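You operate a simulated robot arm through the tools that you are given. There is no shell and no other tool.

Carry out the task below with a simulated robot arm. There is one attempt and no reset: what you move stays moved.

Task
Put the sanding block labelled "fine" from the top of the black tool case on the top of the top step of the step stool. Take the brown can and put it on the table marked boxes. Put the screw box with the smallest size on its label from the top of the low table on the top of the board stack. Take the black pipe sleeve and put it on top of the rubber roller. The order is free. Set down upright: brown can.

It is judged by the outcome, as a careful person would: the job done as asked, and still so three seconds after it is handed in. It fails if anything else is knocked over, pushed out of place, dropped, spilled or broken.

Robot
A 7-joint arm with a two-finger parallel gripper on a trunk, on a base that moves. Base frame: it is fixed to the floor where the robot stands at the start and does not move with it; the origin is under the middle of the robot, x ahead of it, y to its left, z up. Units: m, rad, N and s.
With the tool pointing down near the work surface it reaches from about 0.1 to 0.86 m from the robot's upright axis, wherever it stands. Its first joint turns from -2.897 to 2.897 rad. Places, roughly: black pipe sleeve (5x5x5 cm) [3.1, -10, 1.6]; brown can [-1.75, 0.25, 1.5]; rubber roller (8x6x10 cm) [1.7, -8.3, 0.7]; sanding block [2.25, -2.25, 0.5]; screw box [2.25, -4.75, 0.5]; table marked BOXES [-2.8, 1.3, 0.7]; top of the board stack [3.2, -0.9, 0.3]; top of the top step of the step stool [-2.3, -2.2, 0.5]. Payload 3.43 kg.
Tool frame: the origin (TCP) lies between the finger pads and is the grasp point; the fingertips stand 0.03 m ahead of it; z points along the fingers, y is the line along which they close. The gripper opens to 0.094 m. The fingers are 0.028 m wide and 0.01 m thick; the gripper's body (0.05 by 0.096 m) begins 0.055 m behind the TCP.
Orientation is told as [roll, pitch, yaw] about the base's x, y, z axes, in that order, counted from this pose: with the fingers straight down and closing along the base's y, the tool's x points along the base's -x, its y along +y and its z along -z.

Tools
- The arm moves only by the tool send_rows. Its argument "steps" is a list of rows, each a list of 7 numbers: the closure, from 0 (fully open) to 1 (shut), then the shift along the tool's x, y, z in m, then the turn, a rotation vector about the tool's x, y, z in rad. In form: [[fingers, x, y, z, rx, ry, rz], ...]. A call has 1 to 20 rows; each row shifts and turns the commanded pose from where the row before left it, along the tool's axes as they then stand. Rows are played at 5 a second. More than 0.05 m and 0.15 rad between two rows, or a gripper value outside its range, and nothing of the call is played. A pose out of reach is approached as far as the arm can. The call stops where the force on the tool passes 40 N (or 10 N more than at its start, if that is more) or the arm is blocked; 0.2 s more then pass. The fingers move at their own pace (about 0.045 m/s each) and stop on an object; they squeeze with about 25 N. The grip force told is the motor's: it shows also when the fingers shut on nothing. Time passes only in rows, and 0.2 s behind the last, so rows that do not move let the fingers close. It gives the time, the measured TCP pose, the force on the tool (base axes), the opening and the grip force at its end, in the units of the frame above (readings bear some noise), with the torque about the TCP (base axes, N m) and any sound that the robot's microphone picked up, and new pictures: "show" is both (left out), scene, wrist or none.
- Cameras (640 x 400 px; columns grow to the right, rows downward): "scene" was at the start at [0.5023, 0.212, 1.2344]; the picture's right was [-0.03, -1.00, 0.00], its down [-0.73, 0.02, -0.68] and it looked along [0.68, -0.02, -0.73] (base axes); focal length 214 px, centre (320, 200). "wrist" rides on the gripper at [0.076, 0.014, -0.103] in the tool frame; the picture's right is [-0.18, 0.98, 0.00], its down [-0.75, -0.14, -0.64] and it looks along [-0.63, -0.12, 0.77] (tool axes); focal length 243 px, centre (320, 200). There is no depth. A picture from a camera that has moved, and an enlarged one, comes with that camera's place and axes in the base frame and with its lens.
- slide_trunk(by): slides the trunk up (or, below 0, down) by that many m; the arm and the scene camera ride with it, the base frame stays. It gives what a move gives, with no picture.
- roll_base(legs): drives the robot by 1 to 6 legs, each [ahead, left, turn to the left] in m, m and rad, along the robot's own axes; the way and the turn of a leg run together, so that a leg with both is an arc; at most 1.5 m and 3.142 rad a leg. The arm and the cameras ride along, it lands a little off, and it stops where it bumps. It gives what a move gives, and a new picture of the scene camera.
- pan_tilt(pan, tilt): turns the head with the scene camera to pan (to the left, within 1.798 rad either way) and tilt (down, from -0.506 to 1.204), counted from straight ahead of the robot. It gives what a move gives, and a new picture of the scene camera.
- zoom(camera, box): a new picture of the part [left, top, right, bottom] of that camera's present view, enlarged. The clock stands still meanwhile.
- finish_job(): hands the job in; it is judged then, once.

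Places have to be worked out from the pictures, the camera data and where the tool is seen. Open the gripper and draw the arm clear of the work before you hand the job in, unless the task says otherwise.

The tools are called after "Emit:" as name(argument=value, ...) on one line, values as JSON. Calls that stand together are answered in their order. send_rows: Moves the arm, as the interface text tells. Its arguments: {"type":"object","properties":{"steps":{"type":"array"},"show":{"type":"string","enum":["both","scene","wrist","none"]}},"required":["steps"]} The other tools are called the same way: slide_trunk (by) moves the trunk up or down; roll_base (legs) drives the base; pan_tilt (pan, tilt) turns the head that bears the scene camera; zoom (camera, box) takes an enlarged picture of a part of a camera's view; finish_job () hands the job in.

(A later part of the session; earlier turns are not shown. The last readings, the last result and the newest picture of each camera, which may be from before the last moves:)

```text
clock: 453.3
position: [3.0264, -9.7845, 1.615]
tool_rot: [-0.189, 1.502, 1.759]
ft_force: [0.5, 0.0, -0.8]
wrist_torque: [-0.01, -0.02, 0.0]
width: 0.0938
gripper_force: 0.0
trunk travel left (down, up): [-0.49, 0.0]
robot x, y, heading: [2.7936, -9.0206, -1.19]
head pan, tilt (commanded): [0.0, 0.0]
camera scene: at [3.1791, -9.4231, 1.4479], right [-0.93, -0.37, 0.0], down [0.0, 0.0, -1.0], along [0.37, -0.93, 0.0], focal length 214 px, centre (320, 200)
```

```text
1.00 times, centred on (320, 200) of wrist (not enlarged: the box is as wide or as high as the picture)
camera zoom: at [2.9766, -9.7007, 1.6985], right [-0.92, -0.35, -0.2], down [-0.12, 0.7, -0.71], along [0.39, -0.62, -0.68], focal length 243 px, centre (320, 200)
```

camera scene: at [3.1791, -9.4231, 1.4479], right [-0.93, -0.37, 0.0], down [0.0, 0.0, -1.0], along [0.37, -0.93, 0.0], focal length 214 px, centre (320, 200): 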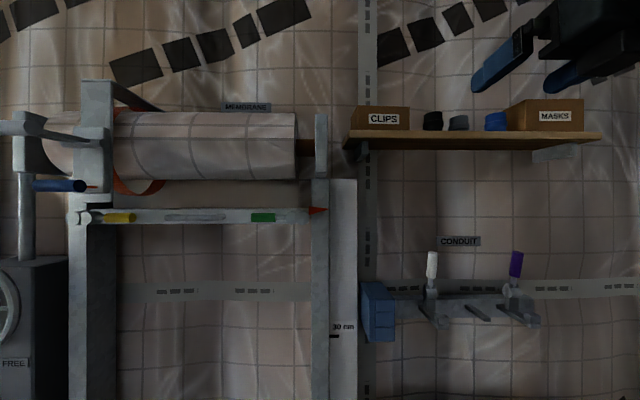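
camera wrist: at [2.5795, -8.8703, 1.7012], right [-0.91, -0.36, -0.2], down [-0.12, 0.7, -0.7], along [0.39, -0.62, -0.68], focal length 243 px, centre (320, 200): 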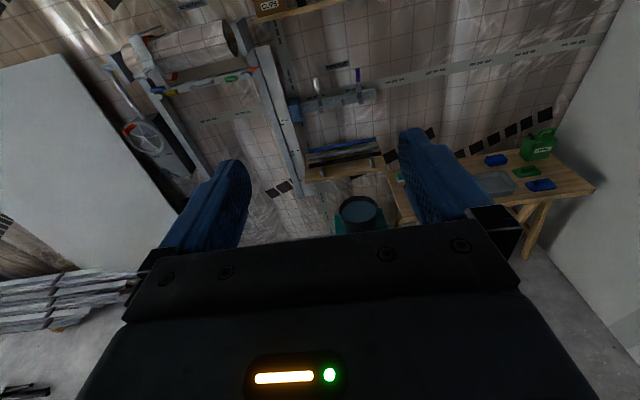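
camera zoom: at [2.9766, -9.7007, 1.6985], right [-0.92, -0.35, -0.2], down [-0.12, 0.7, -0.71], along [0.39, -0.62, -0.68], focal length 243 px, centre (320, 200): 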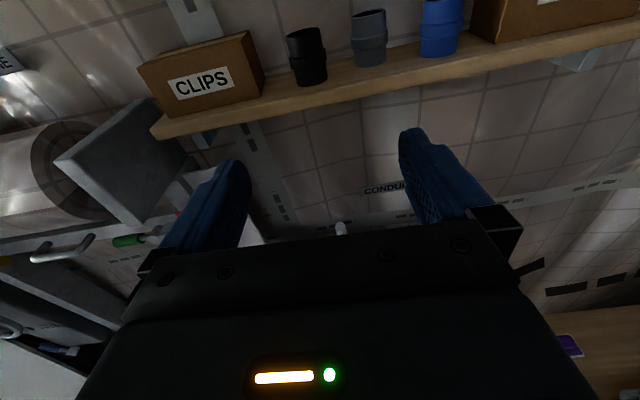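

From both cameras the sleeve is at (3.118, -9.976, 1.628), 0.21 m ahead of the TCP and 1.5 cm to the left. I correct sideways and in height, then drive 0.09 m closer.

Emit:
send_rows(steps=[[0, 0.0141, -0.0146, 0.0291, 0, 0, 0]], show="none")

Emit:
roll_base(legs=[[0.09, 0, 0]])

Emit:
zoom(camera="wrist", box=[0, 0, 640, 400])

```text
clock: 453.7
position: [3.0491, -9.8078, 1.6267]
tool_rot: [-0.206, 1.502, 1.746]
ft_force: [-0.5, -0.3, -0.3]
wrist_torque: [0.03, 0.0, 0.03]
width: 0.0939
gripper_force: 0.1
trunk travel left (down, up): [-0.49, 0.0]
robot x, y, heading: [2.7908, -9.0257, -1.189]
head pan, tilt (commanded): [0.0, 0.0]
```

```text
clock: 454.8
position: [3.0844, -9.8911, 1.6274]
tool_rot: [-0.196, 1.503, 1.756]
ft_force: [-0.2, -0.8, -0.6]
wrist_torque: [0.01, -0.02, 0.0]
width: 0.0938
gripper_force: 0.0
trunk travel left (down, up): [-0.49, 0.0]
robot x, y, heading: [2.8273, -9.1088, -1.197]
head pan, tilt (commanded): [0.0, 0.0]
camera scene: at [3.2122, -9.5064, 1.448], right [-0.93, -0.37, 0.0], down [0.0, 0.0, -1.0], along [0.37, -0.93, 0.0], focal length 214 px, centre (320, 200)
```

scene: 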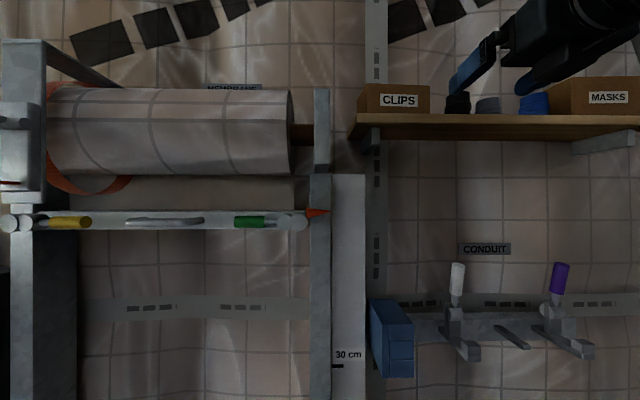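

```text
1.00 times, centred on (320, 200) of wrist (not enlarged: the box is as wide or as high as the picture)
camera zoom: at [3.034, -9.807, 1.7099], right [-0.92, -0.35, -0.2], down [-0.12, 0.7, -0.71], along [0.39, -0.62, -0.68], focal length 243 px, centre (320, 200)
```

zoom: 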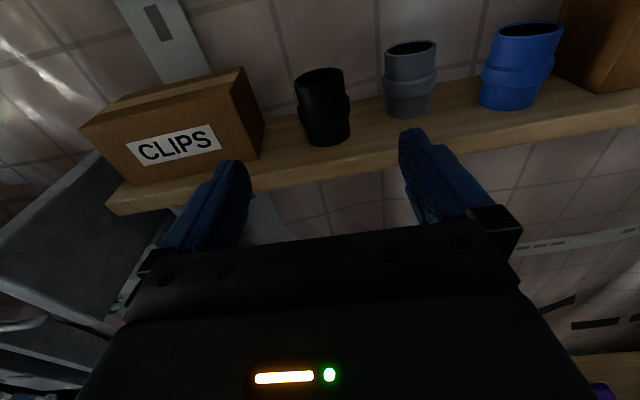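

The sleeve is centred within 2 mm and 0.091 m ahead. I set the fingers to 66 mm and advance 5 cm, then check.

Emit:
send_rows(steps=[[0.3, 0, 0, 0, 0, 0, 0], [0.3, 0, 0, 0, 0, 0, 0], [0.3, 0.0012, 0, 0.0166, 0, 0, 0], [0.3, 0.0012, 0, 0.0166, 0, 0, 0], [0.3, 0.0012, 0, 0.0166, 0, 0, 0]], show="both")

```text
clock: 456.0
position: [3.1013, -9.9392, 1.6273]
tool_rot: [-0.198, 1.501, 1.756]
ft_force: [-0.2, -0.4, -0.1]
wrist_torque: [0.01, -0.02, 0.01]
width: 0.066
gripper_force: 0.0
trunk travel left (down, up): [-0.49, 0.0]
robot x, y, heading: [2.8217, -9.1077, -1.195]
head pan, tilt (commanded): [0.0, 0.0]
camera scene: at [3.2123, -9.5067, 1.4479], right [-0.93, -0.37, 0.0], down [0.0, 0.0, -1.0], along [0.37, -0.93, 0.0], focal length 214 px, centre (320, 200)
camera wrist: at [3.0521, -9.8536, 1.7096], right [-0.91, -0.35, -0.2], down [-0.12, 0.7, -0.71], along [0.39, -0.62, -0.68], focal length 243 px, centre (320, 200)
```

scene: 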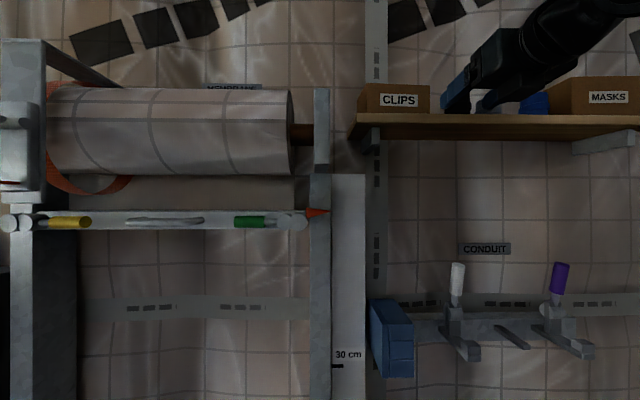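
wrist: 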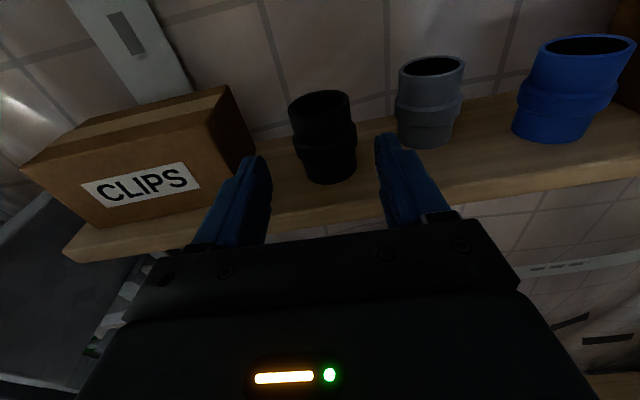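

Centred, with the right finger heading into the gap before the grey sleeve. I advance the last 3.5 cm.

Emit:
send_rows(steps=[[0.3, 0.0008, 0, 0.0117, 0, 0, 0], [0.3, 0.0008, 0, 0.0117, 0, 0, 0], [0.3, 0.0008, 0, 0.0117, 0, 0, 0]], show="wrist")

```text
clock: 456.8
position: [3.1139, -9.9702, 1.628]
tool_rot: [-0.2, 1.502, 1.75]
ft_force: [-1.2, 0.2, -0.8]
wrist_torque: [0.01, 0.0, 0.01]
width: 0.0656
gripper_force: 0.0
trunk travel left (down, up): [-0.49, 0.0]
robot x, y, heading: [2.823, -9.1095, -1.195]
head pan, tilt (commanded): [0.0, 0.0]
camera wrist: at [3.0659, -9.8867, 1.7101], right [-0.91, -0.35, -0.2], down [-0.12, 0.7, -0.71], along [0.39, -0.62, -0.68], focal length 243 px, centre (320, 200)
```

wrist: 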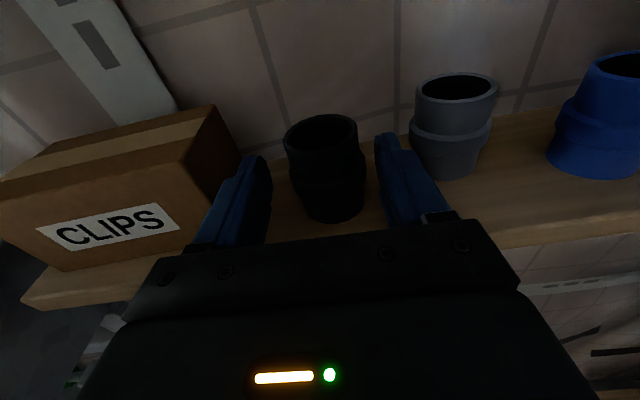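

The sleeve is between the fingers. I close the gripper.

Emit:
send_rows(steps=[[0.6, 0, 0, 0, 0, 0, 0], [1, 0, 0, 0, 0, 0, 0], [1, 0, 0, 0, 0, 0, 0], [1, 0, 0, 0, 0, 0, 0], [1, 0, 0, 0, 0, 0, 0]], show="wrist")

```text
clock: 458.0
position: [3.1154, -9.9706, 1.6273]
tool_rot: [-0.192, 1.503, 1.757]
ft_force: [0.0, 0.6, 0.1]
wrist_torque: [0.0, 0.01, 0.0]
width: 0.0422
gripper_force: 25.1
trunk travel left (down, up): [-0.49, 0.0]
robot x, y, heading: [2.8222, -9.1095, -1.192]
head pan, tilt (commanded): [0.0, 0.0]
camera wrist: at [3.066, -9.8866, 1.7101], right [-0.92, -0.35, -0.2], down [-0.12, 0.7, -0.71], along [0.39, -0.62, -0.68], focal length 243 px, centre (320, 200)
```

wrist: 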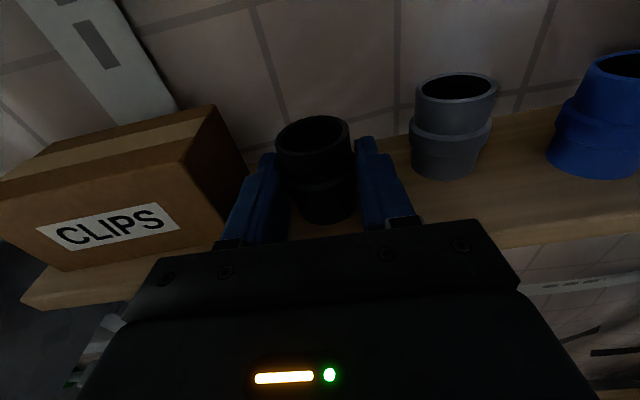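

Held at 42 mm. I lift 4 cm and back the base off 0.5 m.

Emit:
send_rows(steps=[[1, 0.015, 0, -0.001, 0, 0, 0], [1, 0.025, 0, -0.0017, 0, 0, 0]], show="wrist")

Emit:
roll_base(legs=[[-0.5, 0, 0]])

Emit:
zoom(camera="wrist", box=[0, 0, 640, 400])

```text
clock: 458.6
position: [3.1152, -9.9717, 1.6476]
tool_rot: [-0.194, 1.506, 1.759]
ft_force: [-0.1, -0.4, 0.0]
wrist_torque: [-0.03, -0.01, 0.02]
width: 0.0427
gripper_force: 24.8
out of reach, approached as far as the arm can: row 2
trunk travel left (down, up): [-0.49, 0.0]
robot x, y, heading: [2.8271, -9.1096, -1.193]
head pan, tilt (commanded): [0.0, 0.0]
camera wrist: at [3.0655, -9.8869, 1.7305], right [-0.92, -0.35, -0.2], down [-0.12, 0.7, -0.71], along [0.39, -0.63, -0.68], focal length 243 px, centre (320, 200)
```

wrist: 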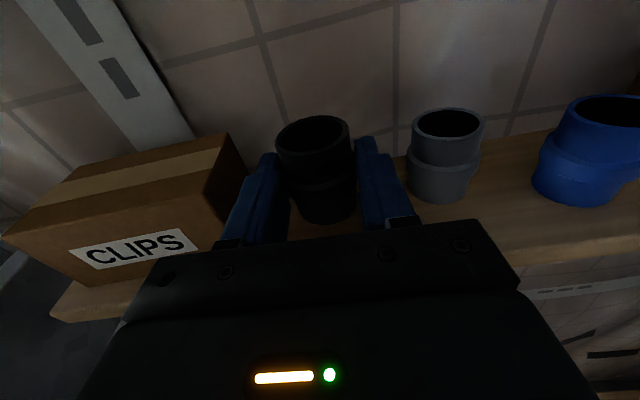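

```text
clock: 461.5
position: [2.9364, -9.5121, 1.6477]
tool_rot: [-0.199, 1.503, 1.757]
ft_force: [0.1, 0.2, -0.7]
wrist_torque: [-0.01, 0.0, 0.0]
width: 0.0425
gripper_force: 25.2
trunk travel left (down, up): [-0.49, 0.0]
robot x, y, heading: [2.6399, -8.6494, -1.189]
head pan, tilt (commanded): [0.0, 0.0]
camera scene: at [3.0317, -9.0469, 1.4478], right [-0.93, -0.37, 0.0], down [0.0, 0.0, -1.0], along [0.37, -0.93, 0.0], focal length 214 px, centre (320, 200)
```

scene: 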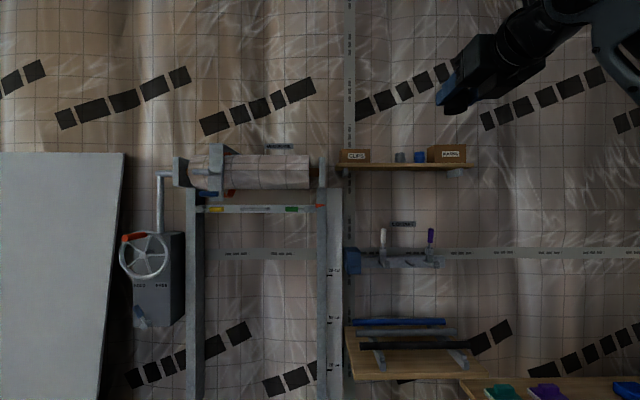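

```text
1.00 times, centred on (320, 200) of wrist (not enlarged: the box is as wide or as high as the picture)
camera zoom: at [2.8871, -9.4279, 1.7303], right [-0.91, -0.36, -0.2], down [-0.12, 0.7, -0.71], along [0.39, -0.62, -0.68], focal length 243 px, centre (320, 200)
```

zoom: 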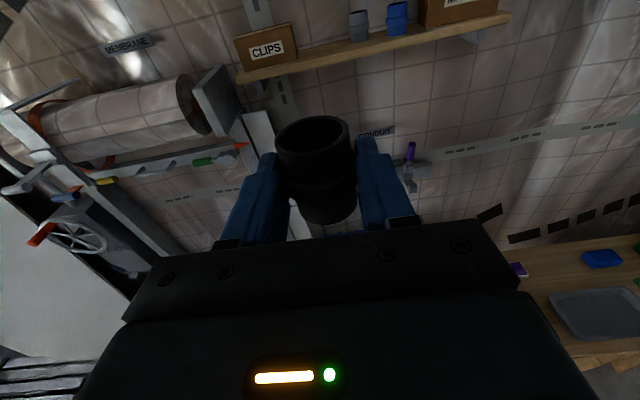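

The sleeve is off the shelf, the neighbours untouched. I lower the arm to relative height 1.25 here, then turn right to face the crate side.

Emit:
send_rows(steps=[[1, -0.0399, 0, 0.0027, 0, 0, 0], [1, -0.0399, 0, 0.0027, 0, 0, 0], [1, -0.0399, 0, 0.0027, 0, 0, 0], [1, -0.0399, 0, 0.0027, 0, 0, 0], [1, -0.0399, 0, 0.0027, 0, 0, 0], [1, -0.0399, 0, 0.0027, 0, 0, 0], [1, -0.0399, 0, 0.0027, 0, 0, 0], [1, -0.0399, 0, 0.0027, 0, 0, 0]], show="none")

Emit:
roll_base(legs=[[0, 0, -1.556], [-0.2, -0.35, 0]])

Emit:
pan_tilt(pan=-0.1, tilt=0.6)

```text
clock: 463.3
position: [2.9406, -9.5125, 1.3268]
tool_rot: [-0.203, 1.506, 1.755]
ft_force: [0.2, -0.4, 0.5]
wrist_torque: [-0.01, -0.02, 0.02]
width: 0.0424
gripper_force: 25.5
trunk travel left (down, up): [-0.49, 0.0]
robot x, y, heading: [2.6409, -8.6506, -1.191]
head pan, tilt (commanded): [0.0, 0.0]
```

```text
clock: 469.6
position: [1.8348, -8.5714, 1.3287]
tool_rot: [-0.197, 1.506, 0.212]
ft_force: [0.4, -1.1, 0.0]
wrist_torque: [-0.01, -0.01, 0.01]
width: 0.0424
gripper_force: 25.5
trunk travel left (down, up): [-0.49, 0.0]
robot x, y, heading: [2.6876, -8.2532, -2.732]
head pan, tilt (commanded): [0.0, 0.0]
camera scene: at [2.3024, -8.6519, 1.4478], right [-0.39, 0.92, 0.0], down [0.0, 0.0, -1.0], along [-0.92, -0.39, 0.0], focal length 214 px, centre (320, 200)
```

scene: 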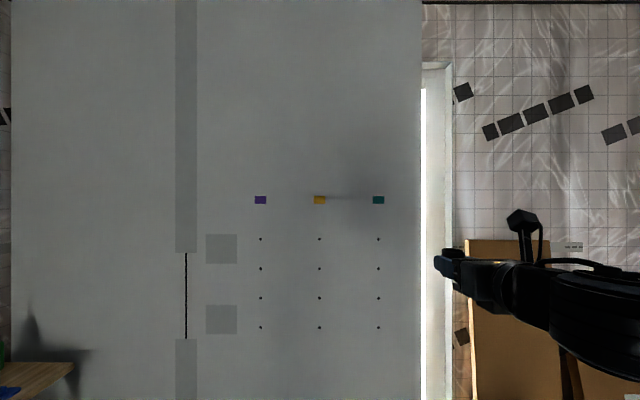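

```text
clock: 470.6
position: [1.835, -8.5701, 1.3268]
tool_rot: [-0.197, 1.505, 0.212]
ft_force: [0.8, 0.6, -0.6]
wrist_torque: [0.0, 0.04, 0.0]
width: 0.0424
gripper_force: 24.4
trunk travel left (down, up): [-0.49, 0.0]
robot x, y, heading: [2.6901, -8.2532, -2.735]
head pan, tilt (commanded): [-0.099, 0.6]
camera scene: at [2.3008, -8.643, 1.3927], right [-0.3, 0.95, 0.0], down [0.54, 0.17, -0.83], along [-0.79, -0.25, -0.56], focal length 214 px, centre (320, 200)
```

scene: 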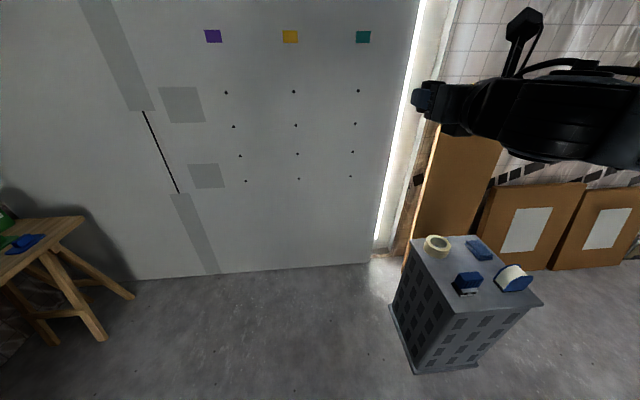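

Now the crate is ahead to the right. I zoom on its top to see the roller's shape.

Emit:
zoom(camera="scene", box=[400, 220, 560, 320])

Emit:
zoom(camera="scene", box=[440, 255, 500, 305])

```text
4.00 times, centred on (480, 270) of scene
camera zoom: at [2.3008, -8.643, 1.3927], right [-0.3, 0.95, 0.0], down [0.54, 0.17, -0.83], along [-0.79, -0.25, -0.56], focal length 858 px, centre (-320, -80)
```

zoom: 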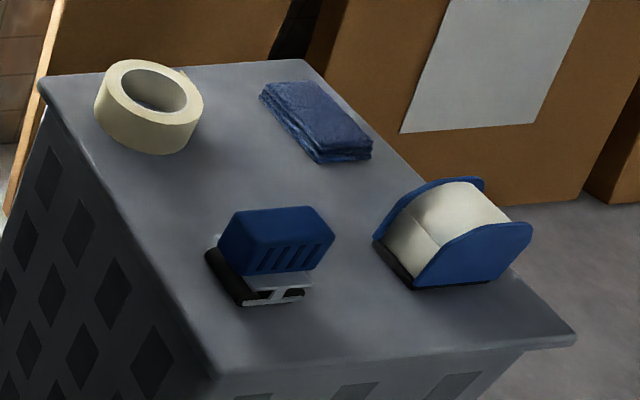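

```text
8.00 times, centred on (470, 280) of scene
camera zoom: at [2.3008, -8.643, 1.3927], right [-0.3, 0.95, 0.0], down [0.54, 0.17, -0.83], along [-0.79, -0.25, -0.56], focal length 1716 px, centre (-880, -440)
```

zoom: 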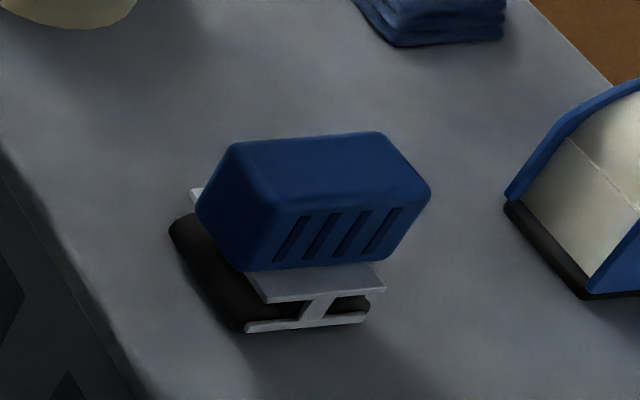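

The item at the corner is indeed a rubber roller: a blue grip with a flat top over a black roller, top centre about (1.672, -8.268), z about 0.727. I slide right 0.34 m and lower the trunk 0.4 m, keeping the sleeve above it.

Emit:
roll_base(legs=[[0, -0.34, 0]])

Emit:
slide_trunk(by=-0.3)

Emit:
pan_tilt(pan=-0.5, tilt=0.7)

Emit:
zoom(camera="scene", box=[240, 130, 440, 270])

Emit:
zoom(camera="wrist", box=[0, 0, 640, 400])

```text
clock: 472.8
position: [1.6998, -8.2586, 1.3271]
tool_rot: [-0.196, 1.506, 0.213]
ft_force: [-0.1, -0.8, -0.1]
wrist_torque: [0.02, -0.01, -0.01]
width: 0.0425
gripper_force: 24.8
trunk travel left (down, up): [-0.49, 0.0]
robot x, y, heading: [2.5566, -7.939, -2.732]
head pan, tilt (commanded): [-0.099, 0.6]
camera scene: at [2.1665, -8.3305, 1.3926], right [-0.3, 0.95, 0.0], down [0.54, 0.17, -0.83], along [-0.79, -0.25, -0.56], focal length 214 px, centre (320, 200)
```

scene: 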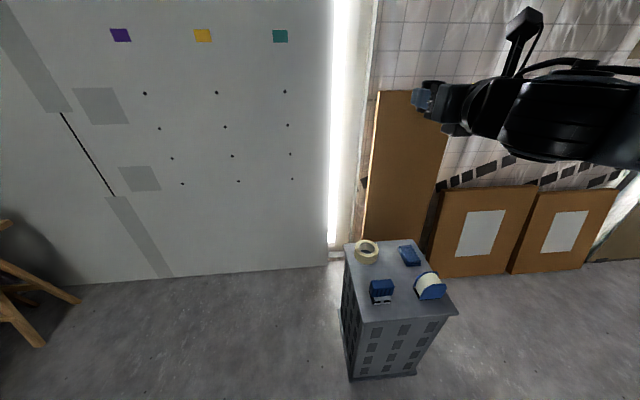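

```text
clock: 475.8
position: [1.7006, -8.2584, 1.0298]
tool_rot: [-0.199, 1.504, 0.211]
ft_force: [0.7, 0.0, -1.1]
wrist_torque: [-0.03, -0.01, -0.03]
width: 0.0427
gripper_force: 24.8
trunk travel left (down, up): [-0.19, 0.3]
robot x, y, heading: [2.5539, -7.9398, -2.733]
head pan, tilt (commanded): [-0.099, 0.6]
```

```text
clock: 476.7
position: [1.6999, -8.2601, 1.0281]
tool_rot: [-0.198, 1.504, 0.213]
ft_force: [-0.6, -0.4, -0.4]
wrist_torque: [0.01, 0.01, -0.03]
width: 0.0426
gripper_force: 25.1
trunk travel left (down, up): [-0.19, 0.3]
robot x, y, heading: [2.552, -7.9414, -2.733]
head pan, tilt (commanded): [-0.499, 0.7]
camera scene: at [2.1662, -8.2958, 1.084], right [0.09, 1.0, 0.0], down [0.64, -0.06, -0.77], along [-0.76, 0.07, -0.64], focal length 214 px, centre (320, 200)
```

scene: 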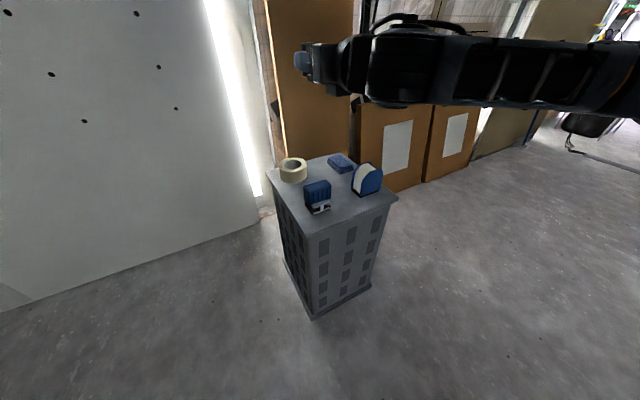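

```text
2.86 times, centred on (340, 200) of scene
camera zoom: at [2.1662, -8.2958, 1.084], right [0.09, 1.0, 0.0], down [0.64, -0.06, -0.77], along [-0.76, 0.07, -0.64], focal length 613 px, centre (263, 200)
```

zoom: 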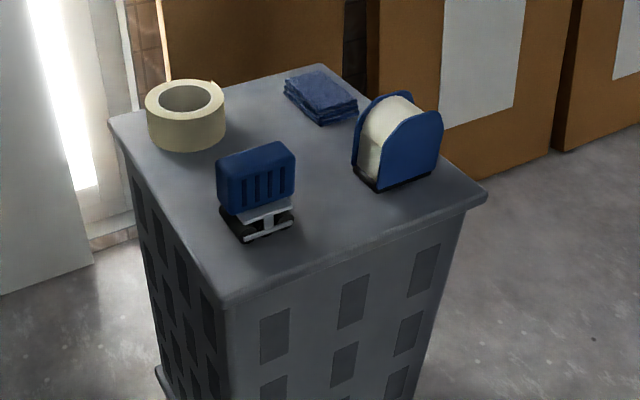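

```text
1.00 times, centred on (320, 200) of wrist (not enlarged: the box is as wide or as high as the picture)
camera zoom: at [1.7846, -8.2063, 1.1111], right [-0.38, 0.9, -0.2], down [0.69, 0.14, -0.71], along [-0.61, -0.4, -0.68], focal length 243 px, centre (320, 200)
```

zoom: 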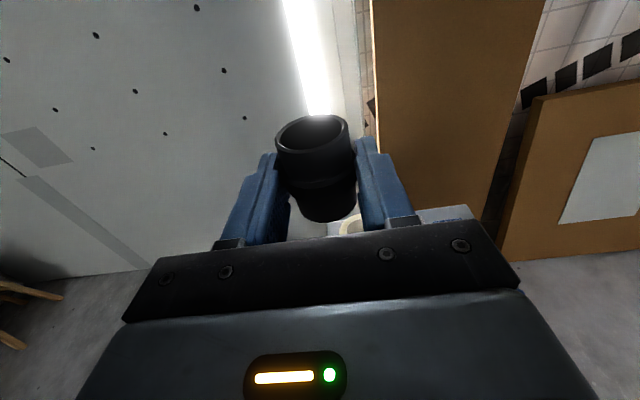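

Triangulated, the roller's top is about 8.5 x 4.5 cm at (1.653, -8.256), z about 0.706. I move the sleeve 3.5 cm ahead and 2.2 cm right, then lower the trunk to its bottom.

Emit:
send_rows(steps=[[1, 0.0012, 0.0112, 0.0175, 0, 0, 0], [1, 0.0012, 0.0113, 0.0175, 0, 0, 0]], show="none")

Emit:
slide_trunk(by=-0.17)

Emit:
zoom(camera="scene", box=[230, 60, 430, 220])

Emit:
zoom(camera="wrist", box=[0, 0, 640, 400])

```text
clock: 477.3
position: [1.6606, -8.2536, 1.0282]
tool_rot: [-0.202, 1.504, 0.206]
ft_force: [0.2, 0.5, -0.2]
wrist_torque: [0.03, 0.03, -0.02]
width: 0.0427
gripper_force: 24.4
trunk travel left (down, up): [-0.19, 0.3]
robot x, y, heading: [2.5501, -7.936, -2.735]
head pan, tilt (commanded): [-0.499, 0.7]
```

```text
clock: 479.2
position: [1.6596, -8.2518, 0.8583]
tool_rot: [-0.198, 1.506, 0.212]
ft_force: [0.0, -0.1, -0.6]
wrist_torque: [-0.01, -0.01, -0.01]
width: 0.0426
gripper_force: 25.3
trunk travel left (down, up): [-0.02, 0.47]
robot x, y, heading: [2.5506, -7.9375, -2.734]
head pan, tilt (commanded): [-0.499, 0.7]
```

```text
2.50 times, centred on (330, 140) of scene
camera zoom: at [2.1662, -8.2958, 0.914], right [0.09, 1.0, 0.0], down [0.64, -0.06, -0.76], along [-0.76, 0.07, -0.64], focal length 536 px, centre (295, 350)
```

zoom: 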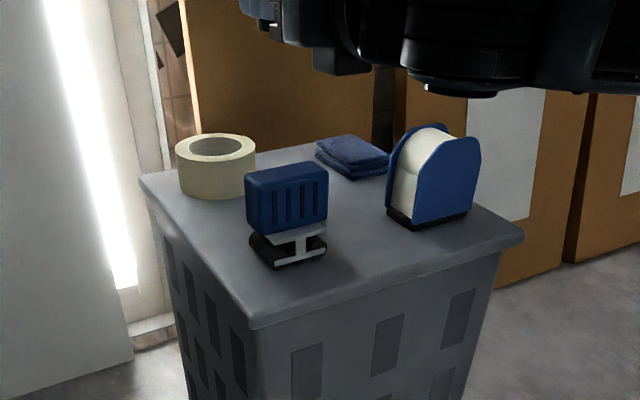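

```text
1.00 times, centred on (320, 200) of wrist (not enlarged: the box is as wide or as high as the picture)
camera zoom: at [1.7443, -8.1994, 0.9413], right [-0.38, 0.9, -0.2], down [0.69, 0.14, -0.71], along [-0.61, -0.4, -0.68], focal length 243 px, centre (320, 200)
```

zoom: 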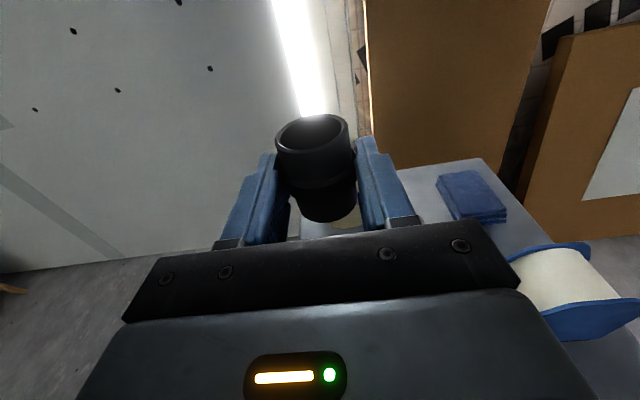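

I tilt the head up a bit to see sleeve and roller together.

Emit:
pan_tilt(pan=-0.45, tilt=0.35)

Emit:
zoom(camera="scene", box=[230, 150, 410, 270])

```text
clock: 480.0
position: [1.6605, -8.2529, 0.8584]
tool_rot: [-0.198, 1.503, 0.212]
ft_force: [0.3, 0.7, -0.8]
wrist_torque: [0.0, 0.0, 0.01]
width: 0.0423
gripper_force: 24.9
trunk travel left (down, up): [-0.02, 0.47]
robot x, y, heading: [2.5533, -7.9376, -2.733]
head pan, tilt (commanded): [-0.45, 0.351]
camera scene: at [2.1578, -8.2995, 0.9453], right [0.04, 1.0, 0.0], down [0.34, -0.02, -0.94], along [-0.94, 0.04, -0.34], focal length 214 px, centre (320, 200)
```

scene: 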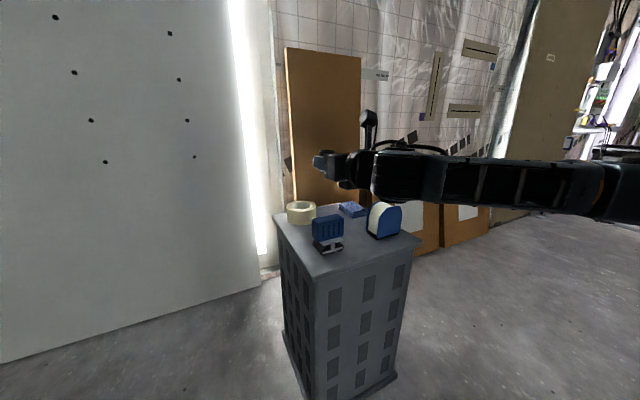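

```text
3.33 times, centred on (320, 210) of scene
camera zoom: at [2.1578, -8.2995, 0.9453], right [0.04, 1.0, 0.0], down [0.34, -0.02, -0.94], along [-0.94, 0.04, -0.34], focal length 715 px, centre (320, 167)
```

zoom: 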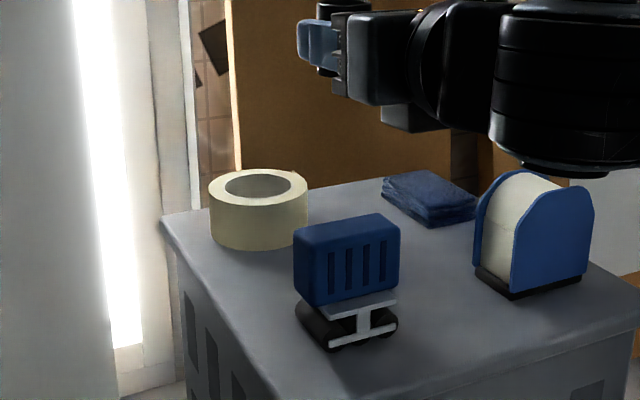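

Sleeve and roller line up within a few millimetres. I lower to z 0.75 and check again.

Emit:
send_rows(steps=[[1, -0.0359, 0, 0.0024, 0, 0, 0], [1, -0.0359, 0, 0.0024, 0, 0, 0], [1, -0.0299, 0, 0.002, 0, 0, 0]], show="wrist")

Emit:
zoom(camera="scene", box=[270, 160, 390, 270])

```text
clock: 480.8
position: [1.6606, -8.2537, 0.7566]
tool_rot: [-0.197, 1.506, 0.214]
ft_force: [0.4, 0.6, 0.6]
wrist_torque: [0.01, 0.0, 0.02]
width: 0.0423
gripper_force: 25.0
trunk travel left (down, up): [-0.02, 0.47]
robot x, y, heading: [2.5549, -7.9401, -2.738]
head pan, tilt (commanded): [-0.45, 0.351]
camera wrist: at [1.7457, -8.2004, 0.8397], right [-0.38, 0.9, -0.2], down [0.69, 0.14, -0.71], along [-0.61, -0.41, -0.68], focal length 243 px, centre (320, 200)
```

wrist: 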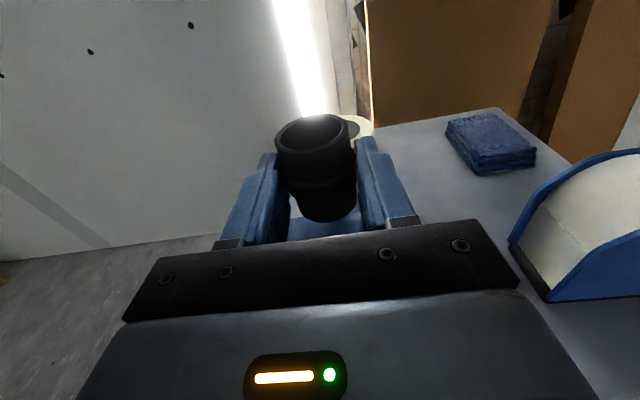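

```text
3.64 times, centred on (330, 215) of scene
camera zoom: at [2.1578, -8.2995, 0.9455], right [0.04, 1.0, 0.0], down [0.34, -0.02, -0.94], along [-0.94, 0.04, -0.34], focal length 780 px, centre (284, 146)
```

zoom: 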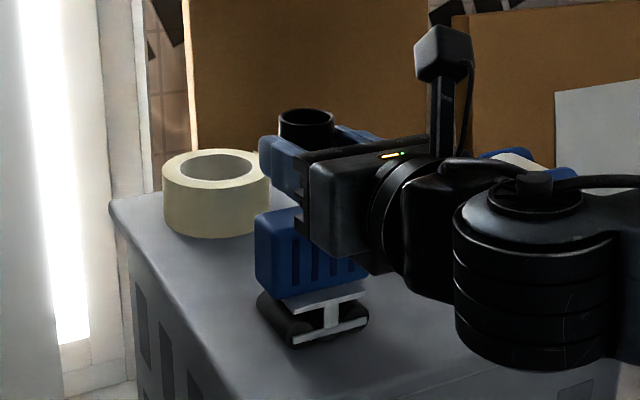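

The sleeve is about 2 cm above the roller's top and centred within a few mm. I lower in small steps watching the force.

Emit:
send_rows(steps=[[1, -0.006, 0, 0.0004, 0, 0, 0], [1, -0.005, 0, 0.0003, 0, 0, 0]], show="none")

Emit:
send_rows(steps=[[1, -0.004, 0, 0.0003, 0, 0, 0], [1, 0, 0, 0, 0, 0, 0]], show="none")

Emit:
zoom(camera="scene", box=[270, 160, 390, 270])

```text
clock: 481.4
position: [1.6632, -8.252, 0.7457]
tool_rot: [-0.204, 1.504, 0.207]
ft_force: [0.0, 0.0, -0.8]
wrist_torque: [0.0, 0.01, -0.03]
width: 0.0426
gripper_force: 25.2
trunk travel left (down, up): [-0.02, 0.47]
robot x, y, heading: [2.5543, -7.9374, -2.735]
head pan, tilt (commanded): [-0.45, 0.351]
```

```text
clock: 482.0
position: [1.6612, -8.2529, 0.7406]
tool_rot: [-0.196, 1.505, 0.212]
ft_force: [0.1, -0.3, -0.3]
wrist_torque: [-0.02, 0.02, -0.01]
width: 0.0423
gripper_force: 25.5
trunk travel left (down, up): [-0.02, 0.47]
robot x, y, heading: [2.5534, -7.9381, -2.735]
head pan, tilt (commanded): [-0.45, 0.351]
```

```text
3.64 times, centred on (330, 215) of scene
camera zoom: at [2.1578, -8.2996, 0.9454], right [0.04, 1.0, 0.0], down [0.34, -0.02, -0.94], along [-0.94, 0.04, -0.34], focal length 780 px, centre (284, 146)
```

zoom: 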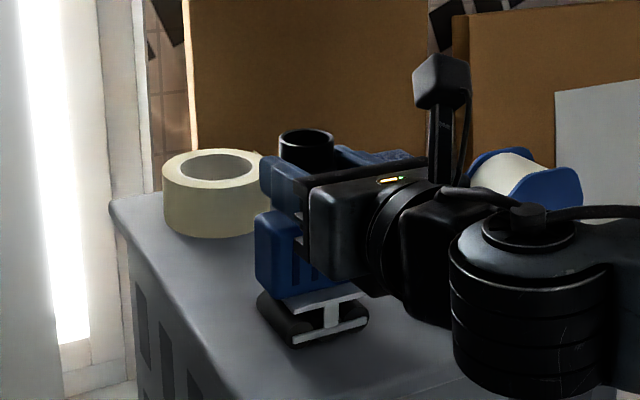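

No contact yet at z 0.7406. I continue in 2-3 mm steps.

Emit:
send_rows(steps=[[1, -0.003, 0, 0.0002, 0, 0, 0], [1, 0, 0, 0, 0, 0, 0]], show="none")

Emit:
send_rows(steps=[[1, -0.0025, 0, 0.0002, 0, 0, 0], [1, 0, 0, 0, 0, 0, 0]], show="none")

Emit:
send_rows(steps=[[1, -0.0025, 0, 0.0002, 0, 0, 0], [1, 0, 0, 0, 0, 0, 0]], show="none")

```text
clock: 482.6
position: [1.6604, -8.2532, 0.7392]
tool_rot: [-0.202, 1.505, 0.209]
ft_force: [0.1, -1.3, 2.8]
wrist_torque: [-0.02, 0.0, -0.01]
width: 0.0424
gripper_force: 25.1
trunk travel left (down, up): [-0.02, 0.47]
robot x, y, heading: [2.5525, -7.9354, -2.732]
head pan, tilt (commanded): [-0.45, 0.351]
```

```text
clock: 483.2
position: [1.6608, -8.2527, 0.738]
tool_rot: [-0.206, 1.508, 0.206]
ft_force: [0.8, 0.2, 18.0]
wrist_torque: [-0.11, 0.13, 0.01]
width: 0.0422
gripper_force: 25.0
trunk travel left (down, up): [-0.02, 0.47]
robot x, y, heading: [2.5558, -7.939, -2.74]
head pan, tilt (commanded): [-0.45, 0.351]
```

```text
clock: 483.8
position: [1.6608, -8.2527, 0.7347]
tool_rot: [-0.201, 1.507, 0.212]
ft_force: [-1.7, 0.4, 20.8]
wrist_torque: [-0.16, 0.34, -0.02]
width: 0.0426
gripper_force: 25.3
trunk travel left (down, up): [-0.02, 0.47]
robot x, y, heading: [2.5531, -7.9405, -2.733]
head pan, tilt (commanded): [-0.45, 0.351]
```

Contact: the sleeve presses on the roller's top (about 20 N). I relieve 4 mm, look, then open.

Emit:
send_rows(steps=[[1, 0.004, 0, -0.0003, 0, 0, 0], [1, 0, 0, 0, 0, 0, 0]], show="wrist")

Emit:
zoom(camera="scene", box=[290, 180, 370, 260])

```text
clock: 484.4
position: [1.661, -8.2529, 0.7354]
tool_rot: [-0.197, 1.502, 0.214]
ft_force: [0.3, -0.4, -0.5]
wrist_torque: [-0.04, 0.0, 0.01]
width: 0.0425
gripper_force: 24.9
trunk travel left (down, up): [-0.02, 0.47]
robot x, y, heading: [2.5579, -7.9404, -2.737]
head pan, tilt (commanded): [-0.45, 0.351]
camera wrist: at [1.7447, -8.2011, 0.8185], right [-0.38, 0.9, -0.2], down [0.69, 0.14, -0.71], along [-0.61, -0.4, -0.68], focal length 243 px, centre (320, 200)
```

wrist: 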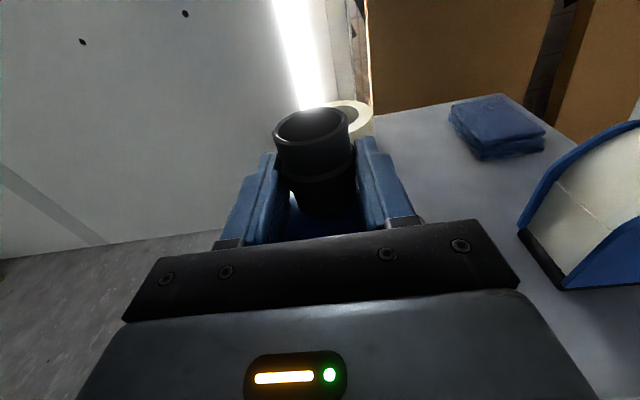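

```text
5.00 times, centred on (330, 220) of scene
camera zoom: at [2.1578, -8.2996, 0.9451], right [0.04, 1.0, 0.0], down [0.34, -0.02, -0.94], along [-0.94, 0.04, -0.34], focal length 1072 px, centre (270, 100)
```

zoom: 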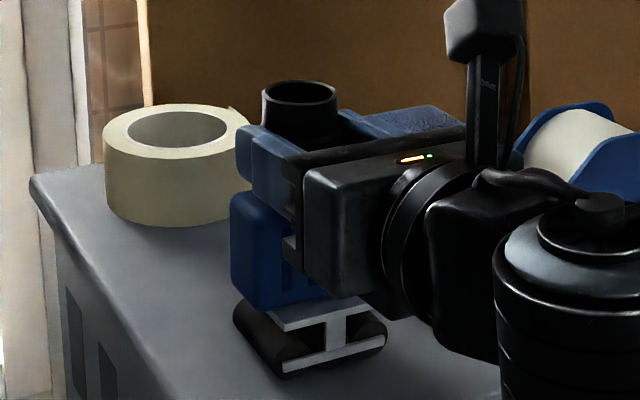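

The blue top lies under the sleeve on all visible sides. I open to about 60 mm.

Emit:
send_rows(steps=[[0.5, 0, 0, 0, 0, 0, 0], [0.36, 0, 0, 0, 0, 0, 0], [0.36, 0, 0, 0, 0, 0, 0], [0.36, 0, 0, 0, 0, 0, 0]], show="wrist")

Emit:
zoom(camera="scene", box=[290, 180, 370, 260])

```text
clock: 485.4
position: [1.6597, -8.2526, 0.7375]
tool_rot: [-0.196, 1.504, 0.213]
ft_force: [-0.1, 1.1, -0.4]
wrist_torque: [0.01, -0.02, 0.03]
width: 0.0604
gripper_force: 0.0
trunk travel left (down, up): [-0.02, 0.47]
robot x, y, heading: [2.5564, -7.9371, -2.734]
head pan, tilt (commanded): [-0.45, 0.351]
camera wrist: at [1.7447, -8.201, 0.8202], right [-0.38, 0.9, -0.2], down [0.69, 0.14, -0.71], along [-0.61, -0.4, -0.68], focal length 243 px, centre (320, 200)
```

wrist: 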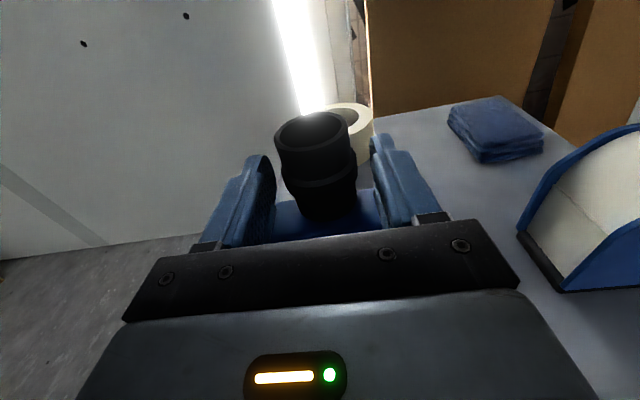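

```text
5.00 times, centred on (330, 220) of scene
camera zoom: at [2.1578, -8.2995, 0.9454], right [0.04, 1.0, 0.0], down [0.34, -0.02, -0.94], along [-0.94, 0.04, -0.34], focal length 1072 px, centre (270, 100)
```

zoom: 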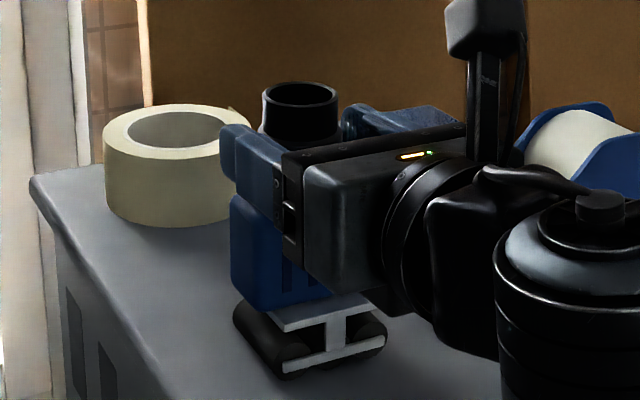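

The sleeve stands on the roller, fingers clear. I draw straight back 12 cm.

Emit:
send_rows(steps=[[0.36, -0.001, 0, -0.015, 0, 0, 0], [0.36, -0.0013, 0, -0.02, 0, 0, 0], [0.36, -0.0017, 0, -0.025, 0, 0, 0], [0.36, -0.002, 0, -0.03, 0, 0, 0], [0.36, -0.002, 0, -0.03, 0, 0, 0]], show="both")

Emit:
zoom(camera="scene", box=[270, 160, 390, 270])

```text
clock: 486.6
position: [1.7705, -8.2049, 0.7392]
tool_rot: [-0.198, 1.505, 0.214]
ft_force: [0.0, 0.0, -0.1]
wrist_torque: [0.02, 0.0, 0.01]
width: 0.0603
gripper_force: 0.1
trunk travel left (down, up): [-0.02, 0.47]
robot x, y, heading: [2.5507, -7.9364, -2.733]
head pan, tilt (commanded): [-0.45, 0.351]
camera scene: at [2.1578, -8.2997, 0.9454], right [0.04, 1.0, 0.0], down [0.34, -0.01, -0.94], along [-0.94, 0.04, -0.34], focal length 214 px, centre (320, 200)
camera wrist: at [1.8553, -8.1528, 0.8209], right [-0.38, 0.9, -0.2], down [0.69, 0.14, -0.71], along [-0.61, -0.4, -0.68], focal length 243 px, centre (320, 200)
```

scene: 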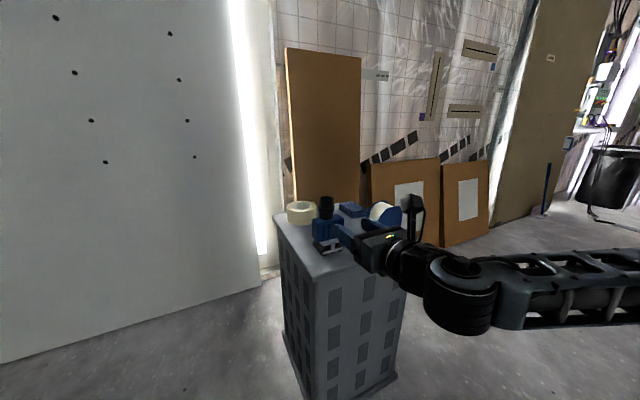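
wrist: 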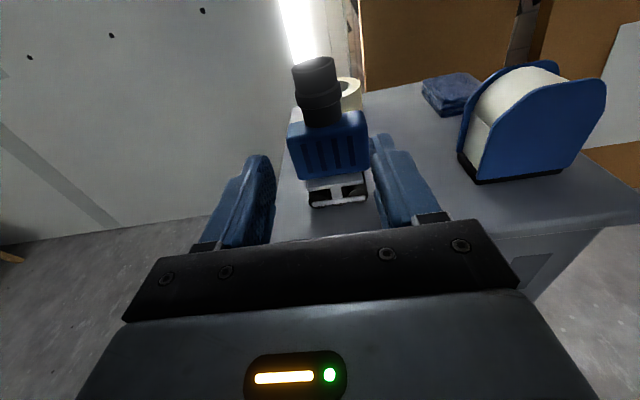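

```text
3.64 times, centred on (330, 215) of scene
camera zoom: at [2.1578, -8.2997, 0.9454], right [0.04, 1.0, 0.0], down [0.34, -0.01, -0.94], along [-0.94, 0.04, -0.34], focal length 780 px, centre (284, 146)
```

zoom: 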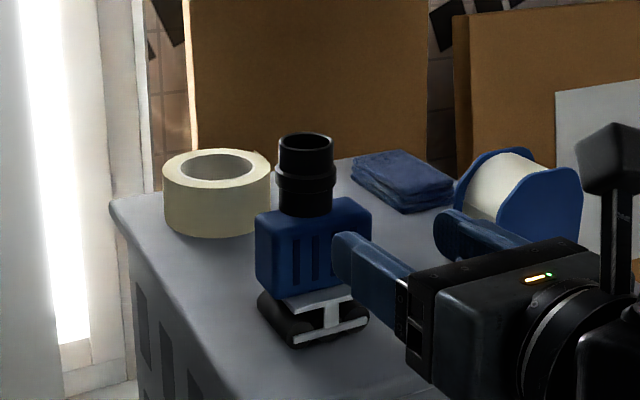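

The sleeve stands upright and centred on the rubber roller; roller, tape and the rest are in place. I open the gripper, back the base off 0.4 m and check once more.

Emit:
roll_base(legs=[[-0.4, 0, 0]])

Emit:
send_rows(steps=[[0, 0, 0, 0, 0, 0, 0], [0, 0, 0, 0, 0, 0, 0], [0, 0, 0, 0, 0, 0, 0], [0, 0, 0, 0, 0, 0, 0]], show="wrist")

Emit:
zoom(camera="scene", box=[250, 160, 410, 270])

```text
clock: 489.1
position: [2.137, -8.0477, 0.7383]
tool_rot: [-0.196, 1.504, 0.213]
ft_force: [0.4, 0.7, -0.1]
wrist_torque: [-0.02, 0.01, 0.0]
width: 0.0598
gripper_force: 0.0
trunk travel left (down, up): [-0.02, 0.47]
robot x, y, heading: [2.9157, -7.786, -2.732]
head pan, tilt (commanded): [-0.45, 0.351]
camera scene: at [2.5236, -8.1423, 0.9454], right [0.04, 1.0, 0.0], down [0.34, -0.01, -0.94], along [-0.94, 0.04, -0.34], focal length 214 px, centre (320, 200)
```

scene: 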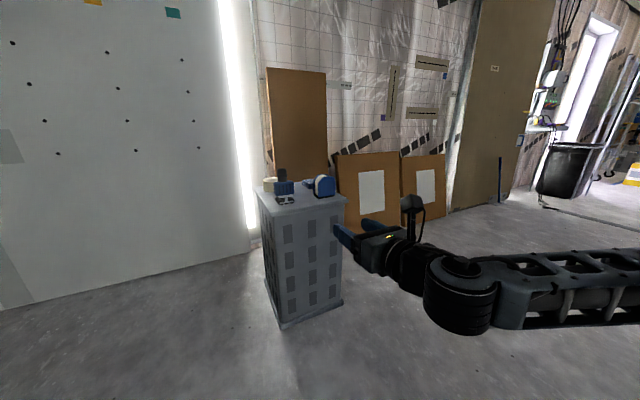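

```text
clock: 490.1
position: [2.137, -8.0472, 0.7382]
tool_rot: [-0.199, 1.505, 0.213]
ft_force: [0.3, -0.3, -0.5]
wrist_torque: [0.0, 0.01, -0.03]
width: 0.0941
gripper_force: 0.0
trunk travel left (down, up): [-0.02, 0.47]
robot x, y, heading: [2.9192, -7.7801, -2.736]
head pan, tilt (commanded): [-0.45, 0.351]
camera wrist: at [2.2208, -7.9956, 0.8208], right [-0.38, 0.9, -0.2], down [0.69, 0.14, -0.71], along [-0.61, -0.41, -0.68], focal length 243 px, centre (320, 200)
```

wrist: 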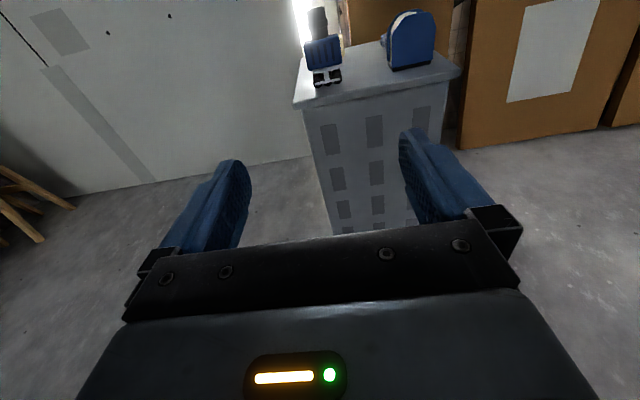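

```text
3.64 times, centred on (330, 215) of scene
camera zoom: at [2.5236, -8.1423, 0.9454], right [0.04, 1.0, 0.0], down [0.34, -0.01, -0.94], along [-0.94, 0.04, -0.34], focal length 780 px, centre (284, 146)
```

zoom: 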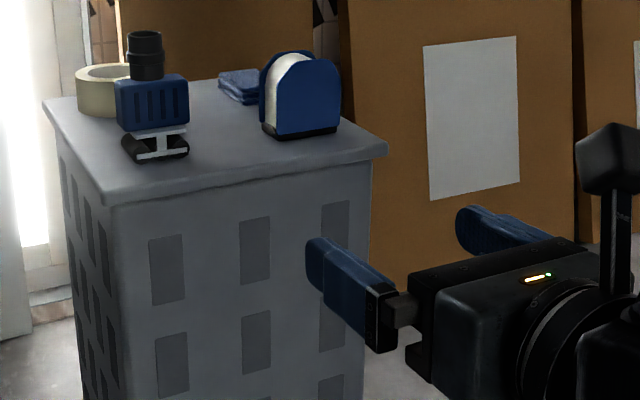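

All four items are placed. But one point nags me: when my turn was blocked near the stool, the wall lever (DOWN/UP) may have been pushed: before, its top leaned to about b = -0.51, afterwards pictures put it near -0.41. A careful person would check, so I drive back there.

Emit:
slide_trunk(by=0.4)

Emit:
roll_base(legs=[[0, 0, -1.57], [1.4, 0.48, 0], [1.4, 0, 0], [1.4, 0, 0]])

```text
clock: 493.9
position: [2.1366, -8.0481, 1.1377]
tool_rot: [-0.198, 1.504, 0.213]
ft_force: [0.0, -0.2, -0.5]
wrist_torque: [0.0, 0.02, 0.03]
width: 0.094
gripper_force: 0.1
trunk travel left (down, up): [-0.42, 0.07]
robot x, y, heading: [2.9178, -7.782, -2.735]
head pan, tilt (commanded): [-0.45, 0.351]
```

```text
clock: 518.3
position: [0.5018, -3.3495, 1.1378]
tool_rot: [-0.198, 1.504, -1.343]
ft_force: [0.5, -0.5, -0.3]
wrist_torque: [0.0, 0.03, 0.02]
width: 0.0938
gripper_force: 0.1
trunk travel left (down, up): [-0.42, 0.07]
robot x, y, heading: [0.7815, -4.1279, 1.995]
head pan, tilt (commanded): [-0.45, 0.351]
camera scene: at [0.4151, -3.738, 1.3454], right [1.0, -0.03, 0.0], down [-0.01, -0.34, -0.94], along [0.03, 0.94, -0.34], focal length 214 px, centre (320, 200)
```

scene: 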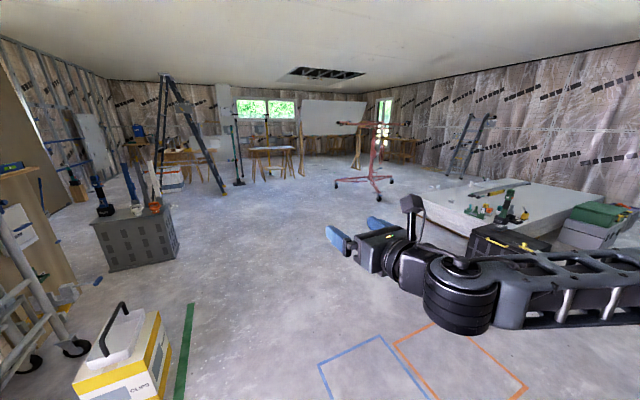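

The way is clear; the yellow instrument is to my left. I drive on to the corridor mouth and turn left to face it.

Emit:
roll_base(legs=[[1.3, -0.1, 0], [1.3, -0.05, 0], [1.15, 0, 0], [0, 0, 1.55]])

Emit:
pan_tilt(pan=0.2, tilt=0.4)

```text
clock: 540.1
position: [-1.417, -0.9395, 1.1379]
tool_rot: [-0.198, 1.505, 0.208]
ft_force: [0.1, 0.2, 0.5]
wrist_torque: [0.03, -0.01, -0.02]
width: 0.094
gripper_force: 0.0
trunk travel left (down, up): [-0.42, 0.07]
robot x, y, heading: [-0.6329, -0.678, -2.738]
head pan, tilt (commanded): [-0.45, 0.351]
camera scene: at [-1.03, -1.0353, 1.3454], right [0.05, 1.0, 0.0], down [0.34, -0.02, -0.94], along [-0.94, 0.04, -0.34], focal length 214 px, centre (320, 200)
```

scene: 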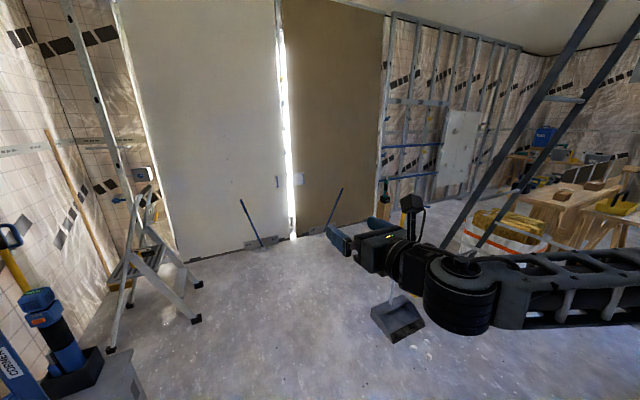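

```text
clock: 541.1
position: [-1.4168, -0.9397, 1.1376]
tool_rot: [-0.197, 1.506, 0.208]
ft_force: [0.2, 1.1, -0.1]
wrist_torque: [0.01, 0.0, -0.03]
width: 0.0941
gripper_force: 0.1
trunk travel left (down, up): [-0.42, 0.07]
robot x, y, heading: [-0.6351, -0.6789, -2.738]
head pan, tilt (commanded): [0.201, 0.4]
camera scene: at [-1.0133, -1.0922, 1.3409], right [-0.57, 0.82, 0.0], down [0.32, 0.22, -0.92], along [-0.76, -0.52, -0.39], focal length 214 px, centre (320, 200)
```

scene: 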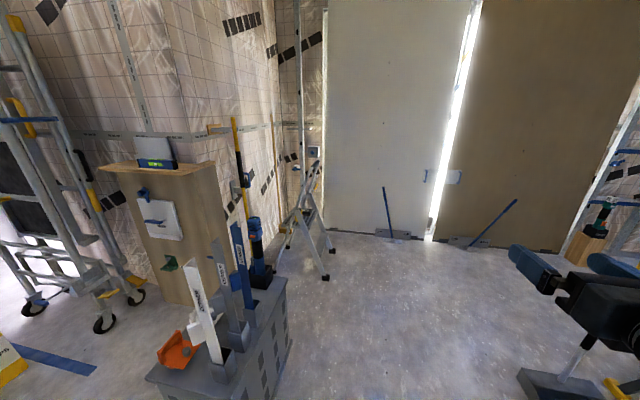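

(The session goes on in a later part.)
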